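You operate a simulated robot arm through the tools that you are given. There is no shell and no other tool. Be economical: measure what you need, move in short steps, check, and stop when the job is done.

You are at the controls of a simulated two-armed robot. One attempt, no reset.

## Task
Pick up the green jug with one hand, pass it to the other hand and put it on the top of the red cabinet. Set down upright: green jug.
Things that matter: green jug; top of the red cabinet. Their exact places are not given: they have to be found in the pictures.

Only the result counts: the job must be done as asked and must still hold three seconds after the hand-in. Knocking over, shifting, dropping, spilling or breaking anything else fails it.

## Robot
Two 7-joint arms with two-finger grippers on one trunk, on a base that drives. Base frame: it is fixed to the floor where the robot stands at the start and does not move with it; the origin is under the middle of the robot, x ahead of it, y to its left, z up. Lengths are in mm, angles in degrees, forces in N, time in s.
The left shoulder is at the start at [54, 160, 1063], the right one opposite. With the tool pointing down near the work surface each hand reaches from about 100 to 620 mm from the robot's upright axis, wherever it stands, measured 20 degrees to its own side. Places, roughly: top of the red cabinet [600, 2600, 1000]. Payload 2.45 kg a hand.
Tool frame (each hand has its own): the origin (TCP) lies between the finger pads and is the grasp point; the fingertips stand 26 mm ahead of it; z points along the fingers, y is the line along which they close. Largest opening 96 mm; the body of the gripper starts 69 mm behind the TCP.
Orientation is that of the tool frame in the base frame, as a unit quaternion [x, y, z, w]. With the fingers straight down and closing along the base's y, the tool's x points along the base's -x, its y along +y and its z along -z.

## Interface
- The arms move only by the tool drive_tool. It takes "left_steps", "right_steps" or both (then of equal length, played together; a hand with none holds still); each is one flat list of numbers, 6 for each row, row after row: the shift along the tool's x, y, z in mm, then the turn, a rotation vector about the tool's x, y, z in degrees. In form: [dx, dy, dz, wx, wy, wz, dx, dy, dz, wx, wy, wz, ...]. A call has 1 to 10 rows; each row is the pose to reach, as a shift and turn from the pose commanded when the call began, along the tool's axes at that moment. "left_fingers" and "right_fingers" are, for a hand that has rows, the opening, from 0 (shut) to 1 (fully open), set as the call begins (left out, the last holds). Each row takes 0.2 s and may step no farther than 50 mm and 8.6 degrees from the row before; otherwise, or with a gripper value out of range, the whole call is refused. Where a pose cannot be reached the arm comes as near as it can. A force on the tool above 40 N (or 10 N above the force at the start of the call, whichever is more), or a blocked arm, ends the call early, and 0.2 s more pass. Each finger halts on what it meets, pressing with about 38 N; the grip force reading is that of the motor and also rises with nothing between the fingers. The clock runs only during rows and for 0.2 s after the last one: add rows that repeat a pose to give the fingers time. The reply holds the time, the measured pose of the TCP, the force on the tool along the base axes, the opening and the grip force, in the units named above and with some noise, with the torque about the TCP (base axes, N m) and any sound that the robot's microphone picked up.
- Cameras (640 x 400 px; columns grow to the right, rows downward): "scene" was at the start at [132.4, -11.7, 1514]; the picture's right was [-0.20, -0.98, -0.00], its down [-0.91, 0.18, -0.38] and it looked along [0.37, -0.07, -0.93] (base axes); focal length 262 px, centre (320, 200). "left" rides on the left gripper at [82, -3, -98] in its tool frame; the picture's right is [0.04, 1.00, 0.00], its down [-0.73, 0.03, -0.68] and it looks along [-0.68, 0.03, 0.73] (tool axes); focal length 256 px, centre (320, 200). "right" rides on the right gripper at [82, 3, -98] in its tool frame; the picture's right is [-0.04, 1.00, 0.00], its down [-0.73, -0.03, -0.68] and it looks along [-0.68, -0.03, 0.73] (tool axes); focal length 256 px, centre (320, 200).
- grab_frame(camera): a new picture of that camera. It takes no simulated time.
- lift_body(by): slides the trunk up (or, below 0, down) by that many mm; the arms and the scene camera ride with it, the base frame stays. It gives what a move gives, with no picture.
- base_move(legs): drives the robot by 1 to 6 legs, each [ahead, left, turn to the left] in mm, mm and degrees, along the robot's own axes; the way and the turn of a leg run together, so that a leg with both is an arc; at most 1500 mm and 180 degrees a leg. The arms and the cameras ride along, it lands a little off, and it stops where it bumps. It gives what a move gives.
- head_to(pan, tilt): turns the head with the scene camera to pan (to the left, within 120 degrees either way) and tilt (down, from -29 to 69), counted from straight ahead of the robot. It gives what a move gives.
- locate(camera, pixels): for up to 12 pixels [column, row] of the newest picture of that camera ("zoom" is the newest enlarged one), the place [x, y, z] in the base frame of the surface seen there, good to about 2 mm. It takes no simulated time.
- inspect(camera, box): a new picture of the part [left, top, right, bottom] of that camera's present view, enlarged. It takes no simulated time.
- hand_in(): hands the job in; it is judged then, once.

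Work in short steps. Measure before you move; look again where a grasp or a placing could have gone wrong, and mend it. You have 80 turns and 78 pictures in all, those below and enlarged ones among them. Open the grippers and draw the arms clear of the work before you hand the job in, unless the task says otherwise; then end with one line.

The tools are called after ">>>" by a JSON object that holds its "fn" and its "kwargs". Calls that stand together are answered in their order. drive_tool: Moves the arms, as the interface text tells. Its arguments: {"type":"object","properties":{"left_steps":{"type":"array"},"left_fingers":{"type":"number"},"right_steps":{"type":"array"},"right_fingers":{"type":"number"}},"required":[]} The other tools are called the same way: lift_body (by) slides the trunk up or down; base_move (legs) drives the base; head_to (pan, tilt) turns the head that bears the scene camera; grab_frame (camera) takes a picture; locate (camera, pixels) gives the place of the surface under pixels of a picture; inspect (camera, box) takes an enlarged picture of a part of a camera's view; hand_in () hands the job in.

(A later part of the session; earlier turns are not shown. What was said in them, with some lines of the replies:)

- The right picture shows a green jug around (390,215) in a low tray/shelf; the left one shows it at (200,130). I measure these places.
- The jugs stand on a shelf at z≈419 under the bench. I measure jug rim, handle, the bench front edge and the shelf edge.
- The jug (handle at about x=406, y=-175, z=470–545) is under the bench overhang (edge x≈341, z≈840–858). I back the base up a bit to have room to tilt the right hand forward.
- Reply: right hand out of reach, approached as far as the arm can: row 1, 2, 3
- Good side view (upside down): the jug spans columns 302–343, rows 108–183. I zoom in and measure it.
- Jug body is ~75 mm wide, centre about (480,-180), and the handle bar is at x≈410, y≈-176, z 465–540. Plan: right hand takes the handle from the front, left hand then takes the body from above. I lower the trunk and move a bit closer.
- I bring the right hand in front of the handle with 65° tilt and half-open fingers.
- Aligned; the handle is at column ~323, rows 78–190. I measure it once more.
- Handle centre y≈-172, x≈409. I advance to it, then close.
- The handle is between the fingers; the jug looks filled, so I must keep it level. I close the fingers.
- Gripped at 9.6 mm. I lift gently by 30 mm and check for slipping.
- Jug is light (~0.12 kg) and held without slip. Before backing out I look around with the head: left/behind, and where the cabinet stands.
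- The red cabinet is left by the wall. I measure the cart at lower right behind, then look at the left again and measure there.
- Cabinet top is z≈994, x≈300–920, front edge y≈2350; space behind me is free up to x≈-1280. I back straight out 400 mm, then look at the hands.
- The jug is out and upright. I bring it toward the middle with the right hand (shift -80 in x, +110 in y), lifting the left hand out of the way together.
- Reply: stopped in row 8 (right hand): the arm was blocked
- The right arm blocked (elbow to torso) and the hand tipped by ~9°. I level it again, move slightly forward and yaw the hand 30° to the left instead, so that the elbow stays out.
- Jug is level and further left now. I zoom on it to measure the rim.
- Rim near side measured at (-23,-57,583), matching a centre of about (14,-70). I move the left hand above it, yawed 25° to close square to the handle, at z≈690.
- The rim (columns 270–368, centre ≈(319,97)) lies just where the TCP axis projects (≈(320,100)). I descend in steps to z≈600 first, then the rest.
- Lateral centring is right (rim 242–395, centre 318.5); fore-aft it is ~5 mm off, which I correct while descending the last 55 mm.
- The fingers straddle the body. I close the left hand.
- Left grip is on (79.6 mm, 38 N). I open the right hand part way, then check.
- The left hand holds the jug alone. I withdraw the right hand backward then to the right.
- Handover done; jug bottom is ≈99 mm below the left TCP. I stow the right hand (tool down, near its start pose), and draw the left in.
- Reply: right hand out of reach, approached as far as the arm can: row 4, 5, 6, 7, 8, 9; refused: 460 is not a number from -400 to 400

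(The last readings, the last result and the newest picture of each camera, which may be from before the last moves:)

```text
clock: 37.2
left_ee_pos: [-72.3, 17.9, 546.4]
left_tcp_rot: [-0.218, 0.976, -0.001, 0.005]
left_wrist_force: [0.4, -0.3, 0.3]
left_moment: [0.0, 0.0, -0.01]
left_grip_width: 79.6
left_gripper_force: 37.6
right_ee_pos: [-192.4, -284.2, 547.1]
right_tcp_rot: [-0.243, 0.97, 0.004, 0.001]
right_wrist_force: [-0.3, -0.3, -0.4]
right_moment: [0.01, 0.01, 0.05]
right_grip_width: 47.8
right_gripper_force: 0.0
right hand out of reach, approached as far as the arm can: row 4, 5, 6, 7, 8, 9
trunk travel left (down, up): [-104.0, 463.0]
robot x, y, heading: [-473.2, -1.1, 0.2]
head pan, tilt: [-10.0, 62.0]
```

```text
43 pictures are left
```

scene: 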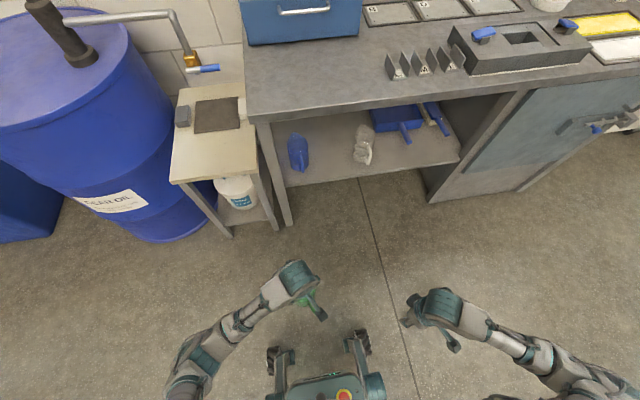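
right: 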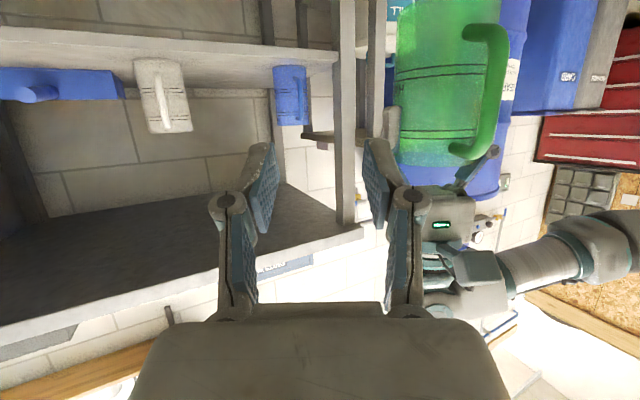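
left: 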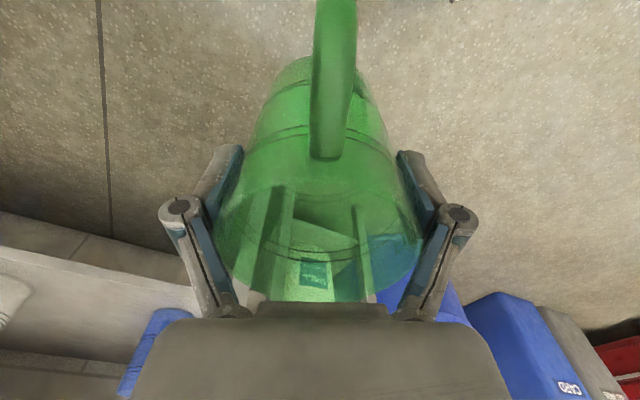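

I raise the trunk fully in two steps.

>>> {"fn": "lift_body", "kwargs": {"by": 300}}

>>> {"fn": "lift_body", "kwargs": {"by": 160}}

>>> {"fn": "drive_tool", "kwargs": {"left_steps": [0, 0, -25, 0, 0, 0, 0, 0, -50, 0, 0, 0, 0, 0, -75, 0, 0, 0, 0, 0, -100, 0, 0, 0, 0, 0, -125, 0, 0, 0, 0, 0, -150, 0, 0, 0, 0, 0, -150, 0, 0, 0]}}

>>> {"fn": "base_move", "kwargs": {"legs": [[0, 0, 90]]}}

```text
clock: 40.2
left_ee_pos: [-71.6, 18.5, 844.3]
left_tcp_rot: [-0.218, 0.976, -0.001, 0.006]
left_wrist_force: [-0.7, 0.2, -1.1]
left_moment: [0.01, 0.01, 0.0]
left_grip_width: 79.3
left_gripper_force: 38.1
right_ee_pos: [-190.8, -282.0, 849.1]
right_tcp_rot: [-0.242, 0.97, 0.005, 0.002]
right_wrist_force: [-0.5, 0.1, 0.5]
right_moment: [0.01, 0.02, 0.01]
right_grip_width: 48.2
right_gripper_force: 0.1
trunk travel left (down, up): [-404.0, 163.0]
robot x, y, heading: [-478.3, -1.3, 0.2]
head pan, tilt: [-10.0, 62.0]
```

```text
clock: 42.0
left_ee_pos: [-71.6, 18.6, 1005.3]
left_tcp_rot: [-0.218, 0.976, -0.002, 0.006]
left_wrist_force: [-0.2, 0.4, -0.7]
left_moment: [0.0, 0.02, 0.01]
left_grip_width: 79.2
left_gripper_force: 37.7
right_ee_pos: [-191.1, -282.9, 1008.3]
right_tcp_rot: [-0.243, 0.97, 0.004, 0.002]
right_wrist_force: [0.0, -0.2, 0.3]
right_moment: [0.04, 0.0, 0.0]
right_grip_width: 47.6
right_gripper_force: 0.1
trunk travel left (down, up): [-564.0, 3.0]
robot x, y, heading: [-474.6, 0.1, 0.1]
head pan, tilt: [-10.0, 62.0]
```

```text
clock: 43.6
left_ee_pos: [-72.6, 19.7, 1154.9]
left_tcp_rot: [-0.218, 0.976, -0.001, 0.006]
left_wrist_force: [-0.1, -0.5, -0.9]
left_moment: [0.0, -0.03, 0.01]
left_grip_width: 79.2
left_gripper_force: 38.3
right_ee_pos: [-191.7, -282.8, 1009.7]
right_tcp_rot: [-0.242, 0.97, 0.004, 0.002]
right_wrist_force: [-0.5, -1.3, -0.8]
right_moment: [0.01, 0.04, -0.01]
right_grip_width: 47.9
right_gripper_force: 0.0
trunk travel left (down, up): [-564.0, 3.0]
robot x, y, heading: [-480.9, 0.8, 0.1]
head pan, tilt: [-10.0, 62.0]
```

```text
clock: 47.9
left_ee_pos: [-497.5, 404.3, 1154.9]
left_tcp_rot: [0.846, -0.533, -0.004, -0.006]
left_wrist_force: [1.0, -0.5, -0.2]
left_moment: [0.0, -0.01, 0.0]
left_grip_width: 79.3
left_gripper_force: 37.8
right_ee_pos: [-195.9, 288.7, 1007.8]
right_tcp_rot: [0.86, -0.51, -0.005, 0.001]
right_wrist_force: [0.5, 0.4, -0.7]
right_moment: [-0.02, 0.02, -0.02]
right_grip_width: 48.0
right_gripper_force: 0.1
trunk travel left (down, up): [-564.0, 3.0]
robot x, y, heading: [-476.6, 0.1, 90.7]
head pan, tilt: [-10.0, 62.0]
```

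Turned to heading 90.7°. I drive ahead 1300 mm along the free corridor and look at the cabinet.

>>> {"fn": "base_move", "kwargs": {"legs": [[1300, 0, 0], [0, 0, -40]]}}

>>> {"fn": "head_to", "kwargs": {"pan": 0, "tilt": 40}}

>>> {"fn": "grab_frame", "kwargs": {"camera": "scene"}}

```text
clock: 56.3
left_ee_pos: [-262.3, 1636.7, 1156.3]
left_tcp_rot: [-0.617, 0.787, 0.001, 0.007]
left_wrist_force: [-1.1, 0.0, -1.2]
left_moment: [-0.02, -0.02, -0.04]
left_grip_width: 79.1
left_gripper_force: 37.7
right_ee_pos: [-102.4, 1353.6, 1009.5]
right_tcp_rot: [-0.637, 0.771, 0.004, 0.002]
right_wrist_force: [0.3, 0.4, 0.7]
right_moment: [-0.02, -0.01, 0.01]
right_grip_width: 47.8
right_gripper_force: 0.0
trunk travel left (down, up): [-564.0, 3.0]
robot x, y, heading: [-498.5, 1305.9, 51.3]
head pan, tilt: [-10.0, 62.0]
```

```text
clock: 57.2
left_ee_pos: [-264.1, 1635.1, 1156.1]
left_tcp_rot: [-0.617, 0.787, 0.0, 0.008]
left_wrist_force: [0.4, -0.8, -1.2]
left_moment: [-0.01, -0.01, -0.01]
left_grip_width: 79.2
left_gripper_force: 37.9
right_ee_pos: [-104.3, 1354.3, 1011.2]
right_tcp_rot: [-0.637, 0.771, 0.005, 0.003]
right_wrist_force: [-0.2, 0.2, -0.6]
right_moment: [0.0, 0.0, 0.04]
right_grip_width: 47.7
right_gripper_force: 0.1
trunk travel left (down, up): [-564.0, 3.0]
robot x, y, heading: [-498.2, 1312.6, 51.2]
head pan, tilt: [0.0, 40.0]
```

```text
42 pictures are left
```

scene: 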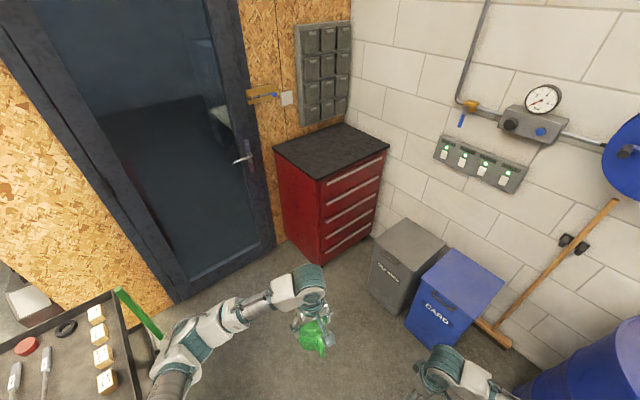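

>>> {"fn": "locate", "kwargs": {"camera": "scene", "pixels": [[319, 179], [276, 146], [387, 147], [342, 124], [330, 150], [115, 293], [150, 375], [405, 310], [372, 265], [445, 255], [410, 350], [176, 303]]}}

```text
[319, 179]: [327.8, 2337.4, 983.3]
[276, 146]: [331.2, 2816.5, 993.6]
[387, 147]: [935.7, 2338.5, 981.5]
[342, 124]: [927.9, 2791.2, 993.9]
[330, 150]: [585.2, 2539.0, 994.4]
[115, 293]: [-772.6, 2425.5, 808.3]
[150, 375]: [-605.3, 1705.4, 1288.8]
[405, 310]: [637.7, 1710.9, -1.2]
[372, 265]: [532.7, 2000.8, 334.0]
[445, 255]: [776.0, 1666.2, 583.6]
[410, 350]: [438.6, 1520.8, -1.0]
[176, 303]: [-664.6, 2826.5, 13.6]
```

Cabinet top spans x 325–935, y 2337–2820 at z 994; bin edge at x≈533. I drive to about (120, 2020), keeping clear of bins and cart.

>>> {"fn": "base_move", "kwargs": {"legs": [[700, -28, 0]]}}

>>> {"fn": "grab_frame", "kwargs": {"camera": "scene"}}

```text
clock: 61.0
left_ee_pos: [199.1, 2162.5, 1156.2]
left_tcp_rot: [-0.617, 0.787, 0.001, 0.008]
left_wrist_force: [-0.1, 0.7, -1.3]
left_moment: [-0.02, 0.01, 0.01]
left_grip_width: 79.3
left_gripper_force: 38.1
right_ee_pos: [359.7, 1881.2, 1011.5]
right_tcp_rot: [-0.637, 0.771, 0.005, 0.004]
right_wrist_force: [-0.2, 0.7, 0.5]
right_moment: [0.01, 0.01, 0.02]
right_grip_width: 48.4
right_gripper_force: 0.0
trunk travel left (down, up): [-564.0, 3.0]
robot x, y, heading: [-32.6, 1840.3, 51.0]
head pan, tilt: [0.0, 40.0]
```

```text
41 pictures are left
```

scene: 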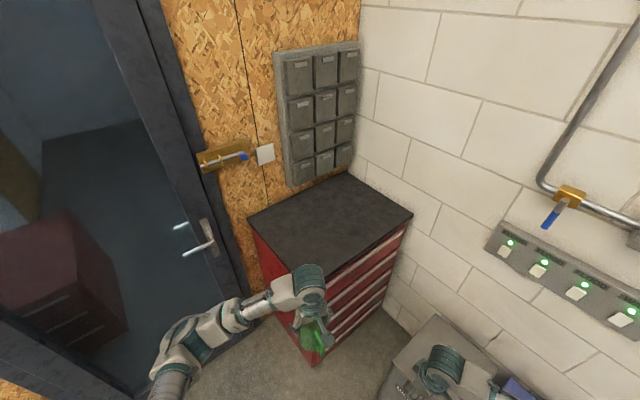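

Clear path; I drive the last 235 mm (jug bottom at ≈1057, 60 above the top).

>>> {"fn": "base_move", "kwargs": {"legs": [[235, -5, 0]]}}

>>> {"fn": "grab_frame", "kwargs": {"camera": "scene"}}

>>> {"fn": "grab_frame", "kwargs": {"camera": "left"}}

```text
clock: 62.8
left_ee_pos: [348.8, 2340.0, 1158.5]
left_tcp_rot: [-0.616, 0.787, 0.001, 0.01]
left_wrist_force: [0.8, 0.2, -0.2]
left_moment: [0.01, 0.02, 0.0]
left_grip_width: 79.2
left_gripper_force: 38.3
right_ee_pos: [508.1, 2057.2, 1011.0]
right_tcp_rot: [-0.636, 0.772, 0.005, 0.005]
right_wrist_force: [0.0, 0.5, 0.1]
right_moment: [0.02, 0.0, 0.01]
right_grip_width: 48.2
right_gripper_force: 0.0
trunk travel left (down, up): [-564.0, 3.0]
robot x, y, heading: [118.1, 2014.8, 50.9]
head pan, tilt: [0.0, 40.0]
```

```text
40 pictures are left
```

scene: 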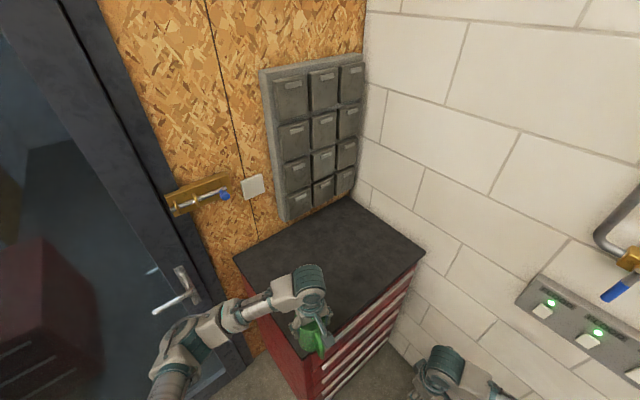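

```text
39 pictures are left
```

left: 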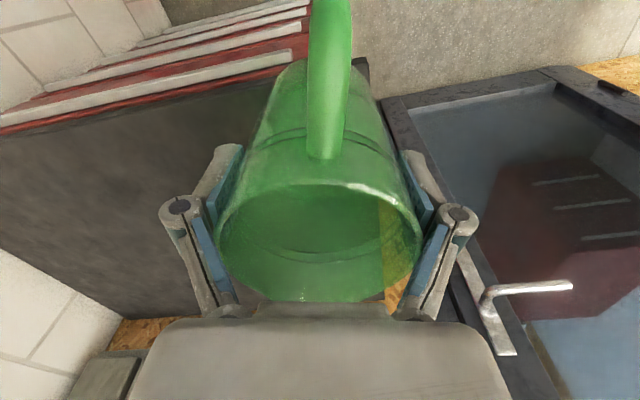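

I move the left hand over the cabinet top, to about (440, 2460), same height.

>>> {"fn": "drive_tool", "kwargs": {"left_steps": [-23, -10, 0, 0, 0, 0, -46, -20, 0, 0, 0, 0, -69, -30, 0, 0, 0, 0, -92, -40, 0, 0, 0, 0, -115, -50, 0, 0, 0, 0, -138, -59.4, 0, 0, 0, 0, -138, -59.4, 0, 0, 0, 0]}}

>>> {"fn": "grab_frame", "kwargs": {"camera": "scene"}}

>>> {"fn": "grab_frame", "kwargs": {"camera": "left"}}

```text
clock: 64.4
left_ee_pos: [438.7, 2460.3, 1159.3]
left_tcp_rot: [-0.616, 0.788, 0.0, 0.01]
left_wrist_force: [-0.7, 0.2, -0.9]
left_moment: [-0.01, -0.01, 0.02]
left_grip_width: 78.8
left_gripper_force: 38.2
right_ee_pos: [508.4, 2059.9, 1012.0]
right_tcp_rot: [-0.636, 0.772, 0.003, 0.005]
right_wrist_force: [0.1, 0.1, -0.1]
right_moment: [-0.03, 0.0, 0.01]
right_grip_width: 47.8
right_gripper_force: 0.0
trunk travel left (down, up): [-564.0, 3.0]
robot x, y, heading: [118.6, 2018.4, 51.0]
head pan, tilt: [0.0, 40.0]
```

```text
38 pictures are left
```

scene: 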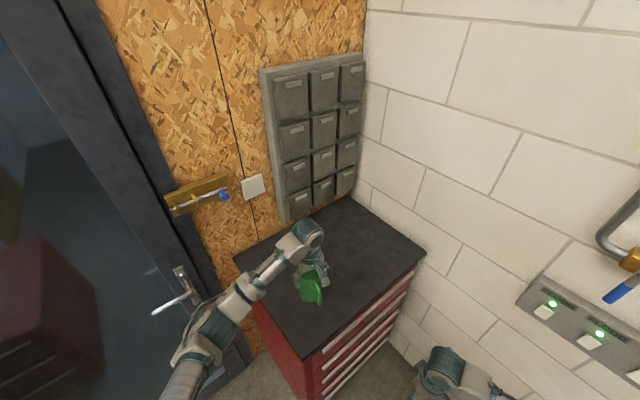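

```text
37 pictures are left
```

left: 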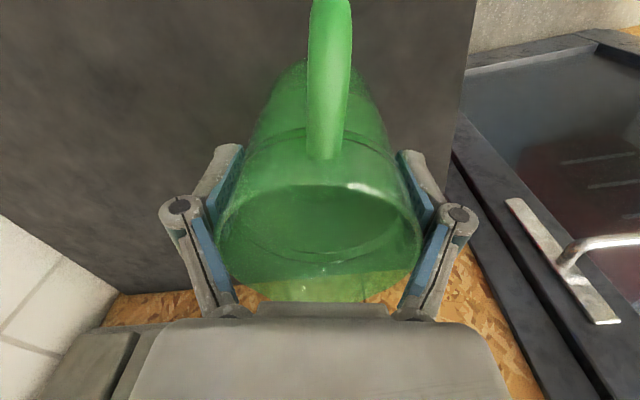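

Above the top. Target TCP z≈1094; I lower 60 mm and then feel for contact.

>>> {"fn": "drive_tool", "kwargs": {"left_steps": [0, 0, 20, 0, 0, 0, 0, 0, 40, 0, 0, 0, 0, 0, 52, 0, 0, 0, 0, 0, 60, 0, 0, 0, 0, 0, 60, 0, 0, 0]}}

>>> {"fn": "drive_tool", "kwargs": {"left_steps": [0, 0, 2, 0, 0, 0, 0, 0, 4, 0, 0, 0, 0, 0, 4, 0, 0, 0]}}

```text
clock: 65.6
left_ee_pos: [439.2, 2462.5, 1100.3]
left_tcp_rot: [-0.617, 0.787, 0.0, 0.011]
left_wrist_force: [-0.8, -0.3, -0.5]
left_moment: [-0.01, 0.01, -0.01]
left_grip_width: 79.2
left_gripper_force: 38.2
right_ee_pos: [509.0, 2059.0, 1012.4]
right_tcp_rot: [-0.637, 0.771, 0.004, 0.005]
right_wrist_force: [0.1, -0.2, 0.2]
right_moment: [0.0, -0.02, 0.03]
right_grip_width: 47.9
right_gripper_force: 0.0
trunk travel left (down, up): [-564.0, 3.0]
robot x, y, heading: [117.9, 2019.3, 50.7]
head pan, tilt: [0.0, 40.0]
```

```text
clock: 66.4
left_ee_pos: [440.9, 2461.2, 1096.1]
left_tcp_rot: [-0.617, 0.787, 0.0, 0.01]
left_wrist_force: [-0.3, 0.4, 0.0]
left_moment: [-0.01, -0.01, 0.0]
left_grip_width: 79.0
left_gripper_force: 37.8
right_ee_pos: [507.1, 2058.9, 1012.9]
right_tcp_rot: [-0.635, 0.772, 0.004, 0.005]
right_wrist_force: [-0.5, 0.4, -0.9]
right_moment: [0.04, -0.02, -0.03]
right_grip_width: 48.3
right_gripper_force: 0.2
trunk travel left (down, up): [-564.0, 3.0]
robot x, y, heading: [113.8, 2017.0, 50.9]
head pan, tilt: [0.0, 40.0]
```

Not yet a clear contact force; I go down 2 mm at a time.

>>> {"fn": "drive_tool", "kwargs": {"left_steps": [0, 0, 1, 0, 0, 0, 0, 0, 2, 0, 0, 0, 0, 0, 2, 0, 0, 0]}}

>>> {"fn": "drive_tool", "kwargs": {"left_steps": [0, 0, 1, 0, 0, 0, 0, 0, 1.5, 0, 0, 0, 0, 0, 1.5, 0, 0, 0]}}

>>> {"fn": "inspect", "kwargs": {"camera": "left", "box": [200, 0, 440, 150]}}

```text
clock: 67.2
left_ee_pos: [440.2, 2462.2, 1094.7]
left_tcp_rot: [-0.617, 0.787, 0.001, 0.01]
left_wrist_force: [0.4, -0.4, -0.4]
left_moment: [-0.03, 0.02, 0.02]
left_grip_width: 79.0
left_gripper_force: 37.9
right_ee_pos: [508.7, 2059.2, 1010.9]
right_tcp_rot: [-0.637, 0.771, 0.004, 0.005]
right_wrist_force: [0.8, 0.4, -0.2]
right_moment: [0.0, 0.0, -0.02]
right_grip_width: 48.2
right_gripper_force: 0.0
trunk travel left (down, up): [-564.0, 3.0]
robot x, y, heading: [116.2, 2016.3, 51.1]
head pan, tilt: [0.0, 40.0]
```

```text
clock: 68.0
left_ee_pos: [440.9, 2462.1, 1092.8]
left_tcp_rot: [-0.616, 0.787, 0.0, 0.009]
left_wrist_force: [-0.6, 0.5, 0.5]
left_moment: [-0.01, 0.02, -0.03]
left_grip_width: 79.1
left_gripper_force: 37.6
right_ee_pos: [509.0, 2059.2, 1013.4]
right_tcp_rot: [-0.637, 0.771, 0.003, 0.004]
right_wrist_force: [0.4, -0.3, -0.6]
right_moment: [0.02, -0.01, -0.03]
right_grip_width: 48.1
right_gripper_force: 0.0
trunk travel left (down, up): [-564.0, 3.0]
robot x, y, heading: [116.6, 2018.5, 51.1]
head pan, tilt: [0.0, 40.0]
```

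```text
2.67 times, centred on (320, 75) of left
```

zoom: 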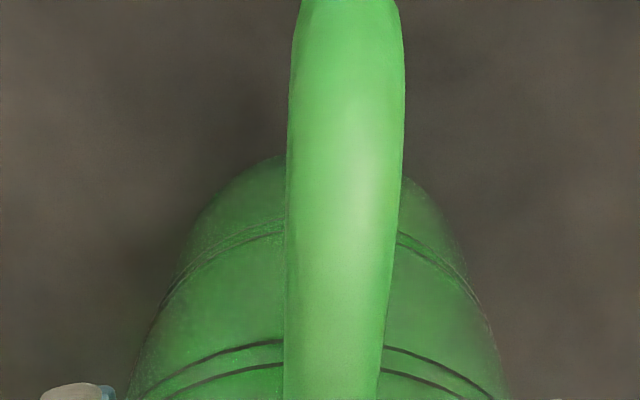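

No contact force yet; I continue with 1 mm rows.

>>> {"fn": "drive_tool", "kwargs": {"left_steps": [0, 0, 1, 0, 0, 0, 0, 0, 2, 0, 0, 0, 0, 0, 2, 0, 0, 0]}}

>>> {"fn": "drive_tool", "kwargs": {"left_steps": [0, 0, 1, 0, 0, 0, 0, 0, 1.5, 0, 0, 0, 0, 0, 1.5, 0, 0, 0]}}

```text
clock: 68.8
left_ee_pos: [440.9, 2461.9, 1093.4]
left_tcp_rot: [-0.616, 0.788, 0.0, 0.011]
left_wrist_force: [0.3, 5.4, 16.9]
left_moment: [0.29, 0.29, -0.09]
left_grip_width: 79.5
left_gripper_force: 38.2
right_ee_pos: [507.0, 2059.0, 1013.4]
right_tcp_rot: [-0.636, 0.772, 0.004, 0.005]
right_wrist_force: [-0.3, 0.8, 0.8]
right_moment: [0.01, -0.01, -0.02]
right_grip_width: 48.1
right_gripper_force: 0.0
trunk travel left (down, up): [-564.0, 3.0]
robot x, y, heading: [113.5, 2014.5, 50.8]
head pan, tilt: [0.0, 40.0]
```

```text
clock: 69.6
left_ee_pos: [439.7, 2461.8, 1091.3]
left_tcp_rot: [-0.616, 0.787, 0.001, 0.01]
left_wrist_force: [-0.7, 7.9, 24.2]
left_moment: [0.16, 0.02, 0.01]
left_grip_width: 79.4
left_gripper_force: 37.8
right_ee_pos: [507.2, 2058.8, 1013.4]
right_tcp_rot: [-0.636, 0.772, 0.005, 0.005]
right_wrist_force: [0.0, -0.7, -0.4]
right_moment: [-0.02, 0.01, -0.01]
right_grip_width: 48.1
right_gripper_force: 0.1
trunk travel left (down, up): [-564.0, 3.0]
robot x, y, heading: [116.4, 2017.6, 51.0]
head pan, tilt: [0.0, 40.0]
```

Contact at z≈1092 (24 N pressing). I ease back up 2.5 mm to relieve, then open the fingers.

>>> {"fn": "drive_tool", "kwargs": {"left_steps": [0, 0, -1.3, 0, 0, 0, 0, 0, -2.3, 0, 0, 0, 0, 0, -2.3, 0, 0, 0]}}

>>> {"fn": "drive_tool", "kwargs": {"left_steps": [0, 0, 0, 0, 0, 0, 0, 0, 0, 0, 0, 0, 0, 0, 0, 0, 0, 0], "left_fingers": 1}}

>>> {"fn": "grab_frame", "kwargs": {"camera": "left"}}

```text
clock: 70.4
left_ee_pos: [439.7, 2461.2, 1091.3]
left_tcp_rot: [-0.616, 0.787, -0.001, 0.009]
left_wrist_force: [0.0, 3.4, 11.9]
left_moment: [0.56, 0.19, -0.09]
left_grip_width: 79.2
left_gripper_force: 37.8
right_ee_pos: [508.8, 2058.6, 1013.8]
right_tcp_rot: [-0.636, 0.772, 0.004, 0.005]
right_wrist_force: [0.3, 0.1, 0.1]
right_moment: [-0.01, 0.01, -0.01]
right_grip_width: 47.7
right_gripper_force: 0.1
trunk travel left (down, up): [-564.0, 3.0]
robot x, y, heading: [118.7, 2017.9, 50.8]
head pan, tilt: [0.0, 40.0]
```

```text
clock: 71.2
left_ee_pos: [440.6, 2461.8, 1091.4]
left_tcp_rot: [-0.616, 0.788, 0.001, 0.009]
left_wrist_force: [0.4, -0.5, 0.4]
left_moment: [0.02, 0.0, -0.03]
left_grip_width: 95.9
left_gripper_force: 0.1
right_ee_pos: [507.7, 2059.1, 1012.6]
right_tcp_rot: [-0.636, 0.772, 0.004, 0.004]
right_wrist_force: [-0.4, 0.0, 0.0]
right_moment: [0.02, -0.01, -0.02]
right_grip_width: 48.0
right_gripper_force: 0.2
trunk travel left (down, up): [-564.0, 3.0]
robot x, y, heading: [117.0, 2018.8, 51.1]
head pan, tilt: [0.0, 40.0]
```

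```text
35 pictures are left
```

left: 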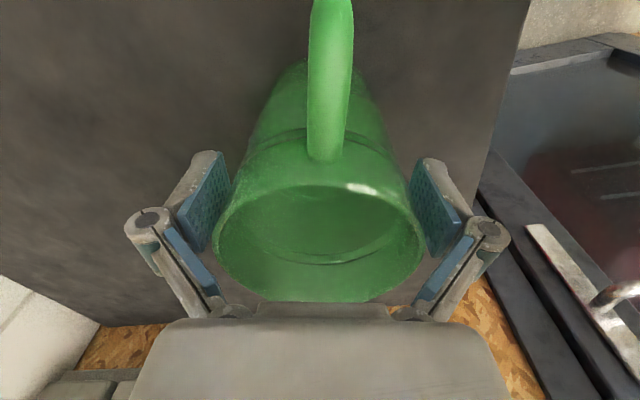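

Released, jug stands centred between the open fingers. I raise the hand straight up.

>>> {"fn": "drive_tool", "kwargs": {"left_steps": [0, 0, -15, 0, 0, 0, 0, 0, -30, 0, 0, 0, 0, 0, -50, 0, 0, 0, 0, 0, -75, 0, 0, 0, 0, 0, -100, 0, 0, 0, 0, 0, -120, 0, 0, 0]}}

>>> {"fn": "grab_frame", "kwargs": {"camera": "left"}}

```text
clock: 72.6
left_ee_pos: [436.6, 2460.4, 1213.6]
left_tcp_rot: [-0.616, 0.787, 0.0, 0.008]
left_wrist_force: [1.4, 0.4, 0.2]
left_moment: [0.0, 0.01, 0.01]
left_grip_width: 96.1
left_gripper_force: 0.0
right_ee_pos: [508.2, 2058.4, 1013.9]
right_tcp_rot: [-0.636, 0.772, 0.004, 0.006]
right_wrist_force: [1.0, 1.0, -0.1]
right_moment: [0.0, -0.01, -0.02]
right_grip_width: 48.2
right_gripper_force: 0.1
trunk travel left (down, up): [-564.0, 3.0]
robot x, y, heading: [116.9, 2021.3, 51.1]
head pan, tilt: [0.0, 40.0]
```

```text
34 pictures are left
```

left: 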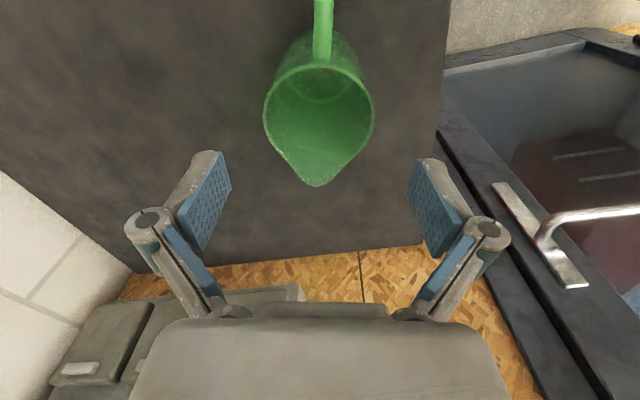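

The jug stands upright and alone; fingertips (~1187) are above its rim (~1130). I back away and take a final look.

>>> {"fn": "base_move", "kwargs": {"legs": [[-350, 0, 0]]}}

>>> {"fn": "drive_tool", "kwargs": {"right_steps": [0, 0, 0, 0, 0, 0, 0, 0, 0, 0, 0, 0], "right_fingers": 1}}

>>> {"fn": "inspect", "kwargs": {"camera": "scene", "box": [220, 100, 460, 250]}}

```text
clock: 74.9
left_ee_pos: [217.5, 2184.8, 1211.9]
left_tcp_rot: [-0.615, 0.788, 0.0, 0.009]
left_wrist_force: [-1.0, 0.5, -0.8]
left_moment: [-0.02, -0.06, -0.01]
left_grip_width: 96.1
left_gripper_force: 0.2
right_ee_pos: [286.9, 1785.6, 1012.5]
right_tcp_rot: [-0.635, 0.772, 0.004, 0.003]
right_wrist_force: [0.0, 0.8, 0.1]
right_moment: [-0.04, -0.02, 0.01]
right_grip_width: 48.2
right_gripper_force: 0.0
trunk travel left (down, up): [-564.0, 3.0]
robot x, y, heading: [-105.7, 1744.0, 51.3]
head pan, tilt: [0.0, 40.0]
```

```text
clock: 75.5
left_ee_pos: [214.6, 2184.0, 1214.1]
left_tcp_rot: [-0.617, 0.787, 0.001, 0.01]
left_wrist_force: [-0.9, 0.3, -0.6]
left_moment: [0.04, 0.01, -0.03]
left_grip_width: 96.2
left_gripper_force: 0.1
right_ee_pos: [283.3, 1782.4, 1012.8]
right_tcp_rot: [-0.635, 0.772, 0.004, 0.006]
right_wrist_force: [0.9, 0.3, 0.4]
right_moment: [-0.01, 0.0, 0.0]
right_grip_width: 96.1
right_gripper_force: 0.1
trunk travel left (down, up): [-564.0, 3.0]
robot x, y, heading: [-107.7, 1738.9, 50.9]
head pan, tilt: [0.0, 40.0]
```

```text
2.67 times, centred on (340, 175) of scene
```

zoom: 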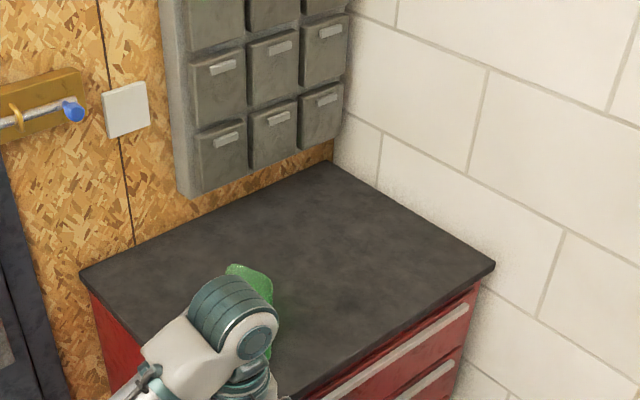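

The jug is partly hidden behind the left wrist; the left hand's own camera should show it.

>>> {"fn": "grab_frame", "kwargs": {"camera": "left"}}

```text
32 pictures are left
```

left: 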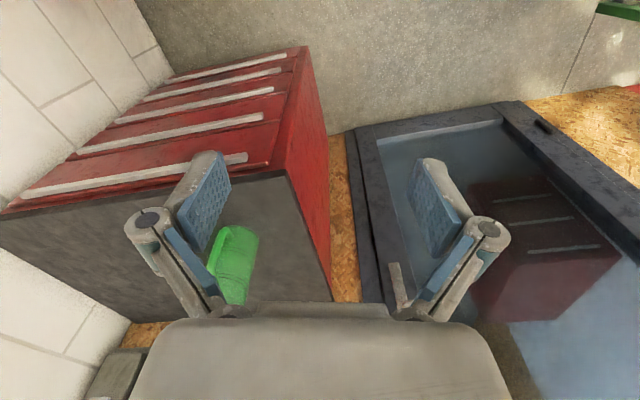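

The jug stands upright on the cabinet top, and both hands are open and clear. I hand in.

>>> {"fn": "hand_in", "kwargs": {}}

```text
The job is handed in.
```

I picked up the green jug with the right hand, passed it to the left, and set it upright on top of the red cabinet. Both grippers are open and clear, and the job is handed in.
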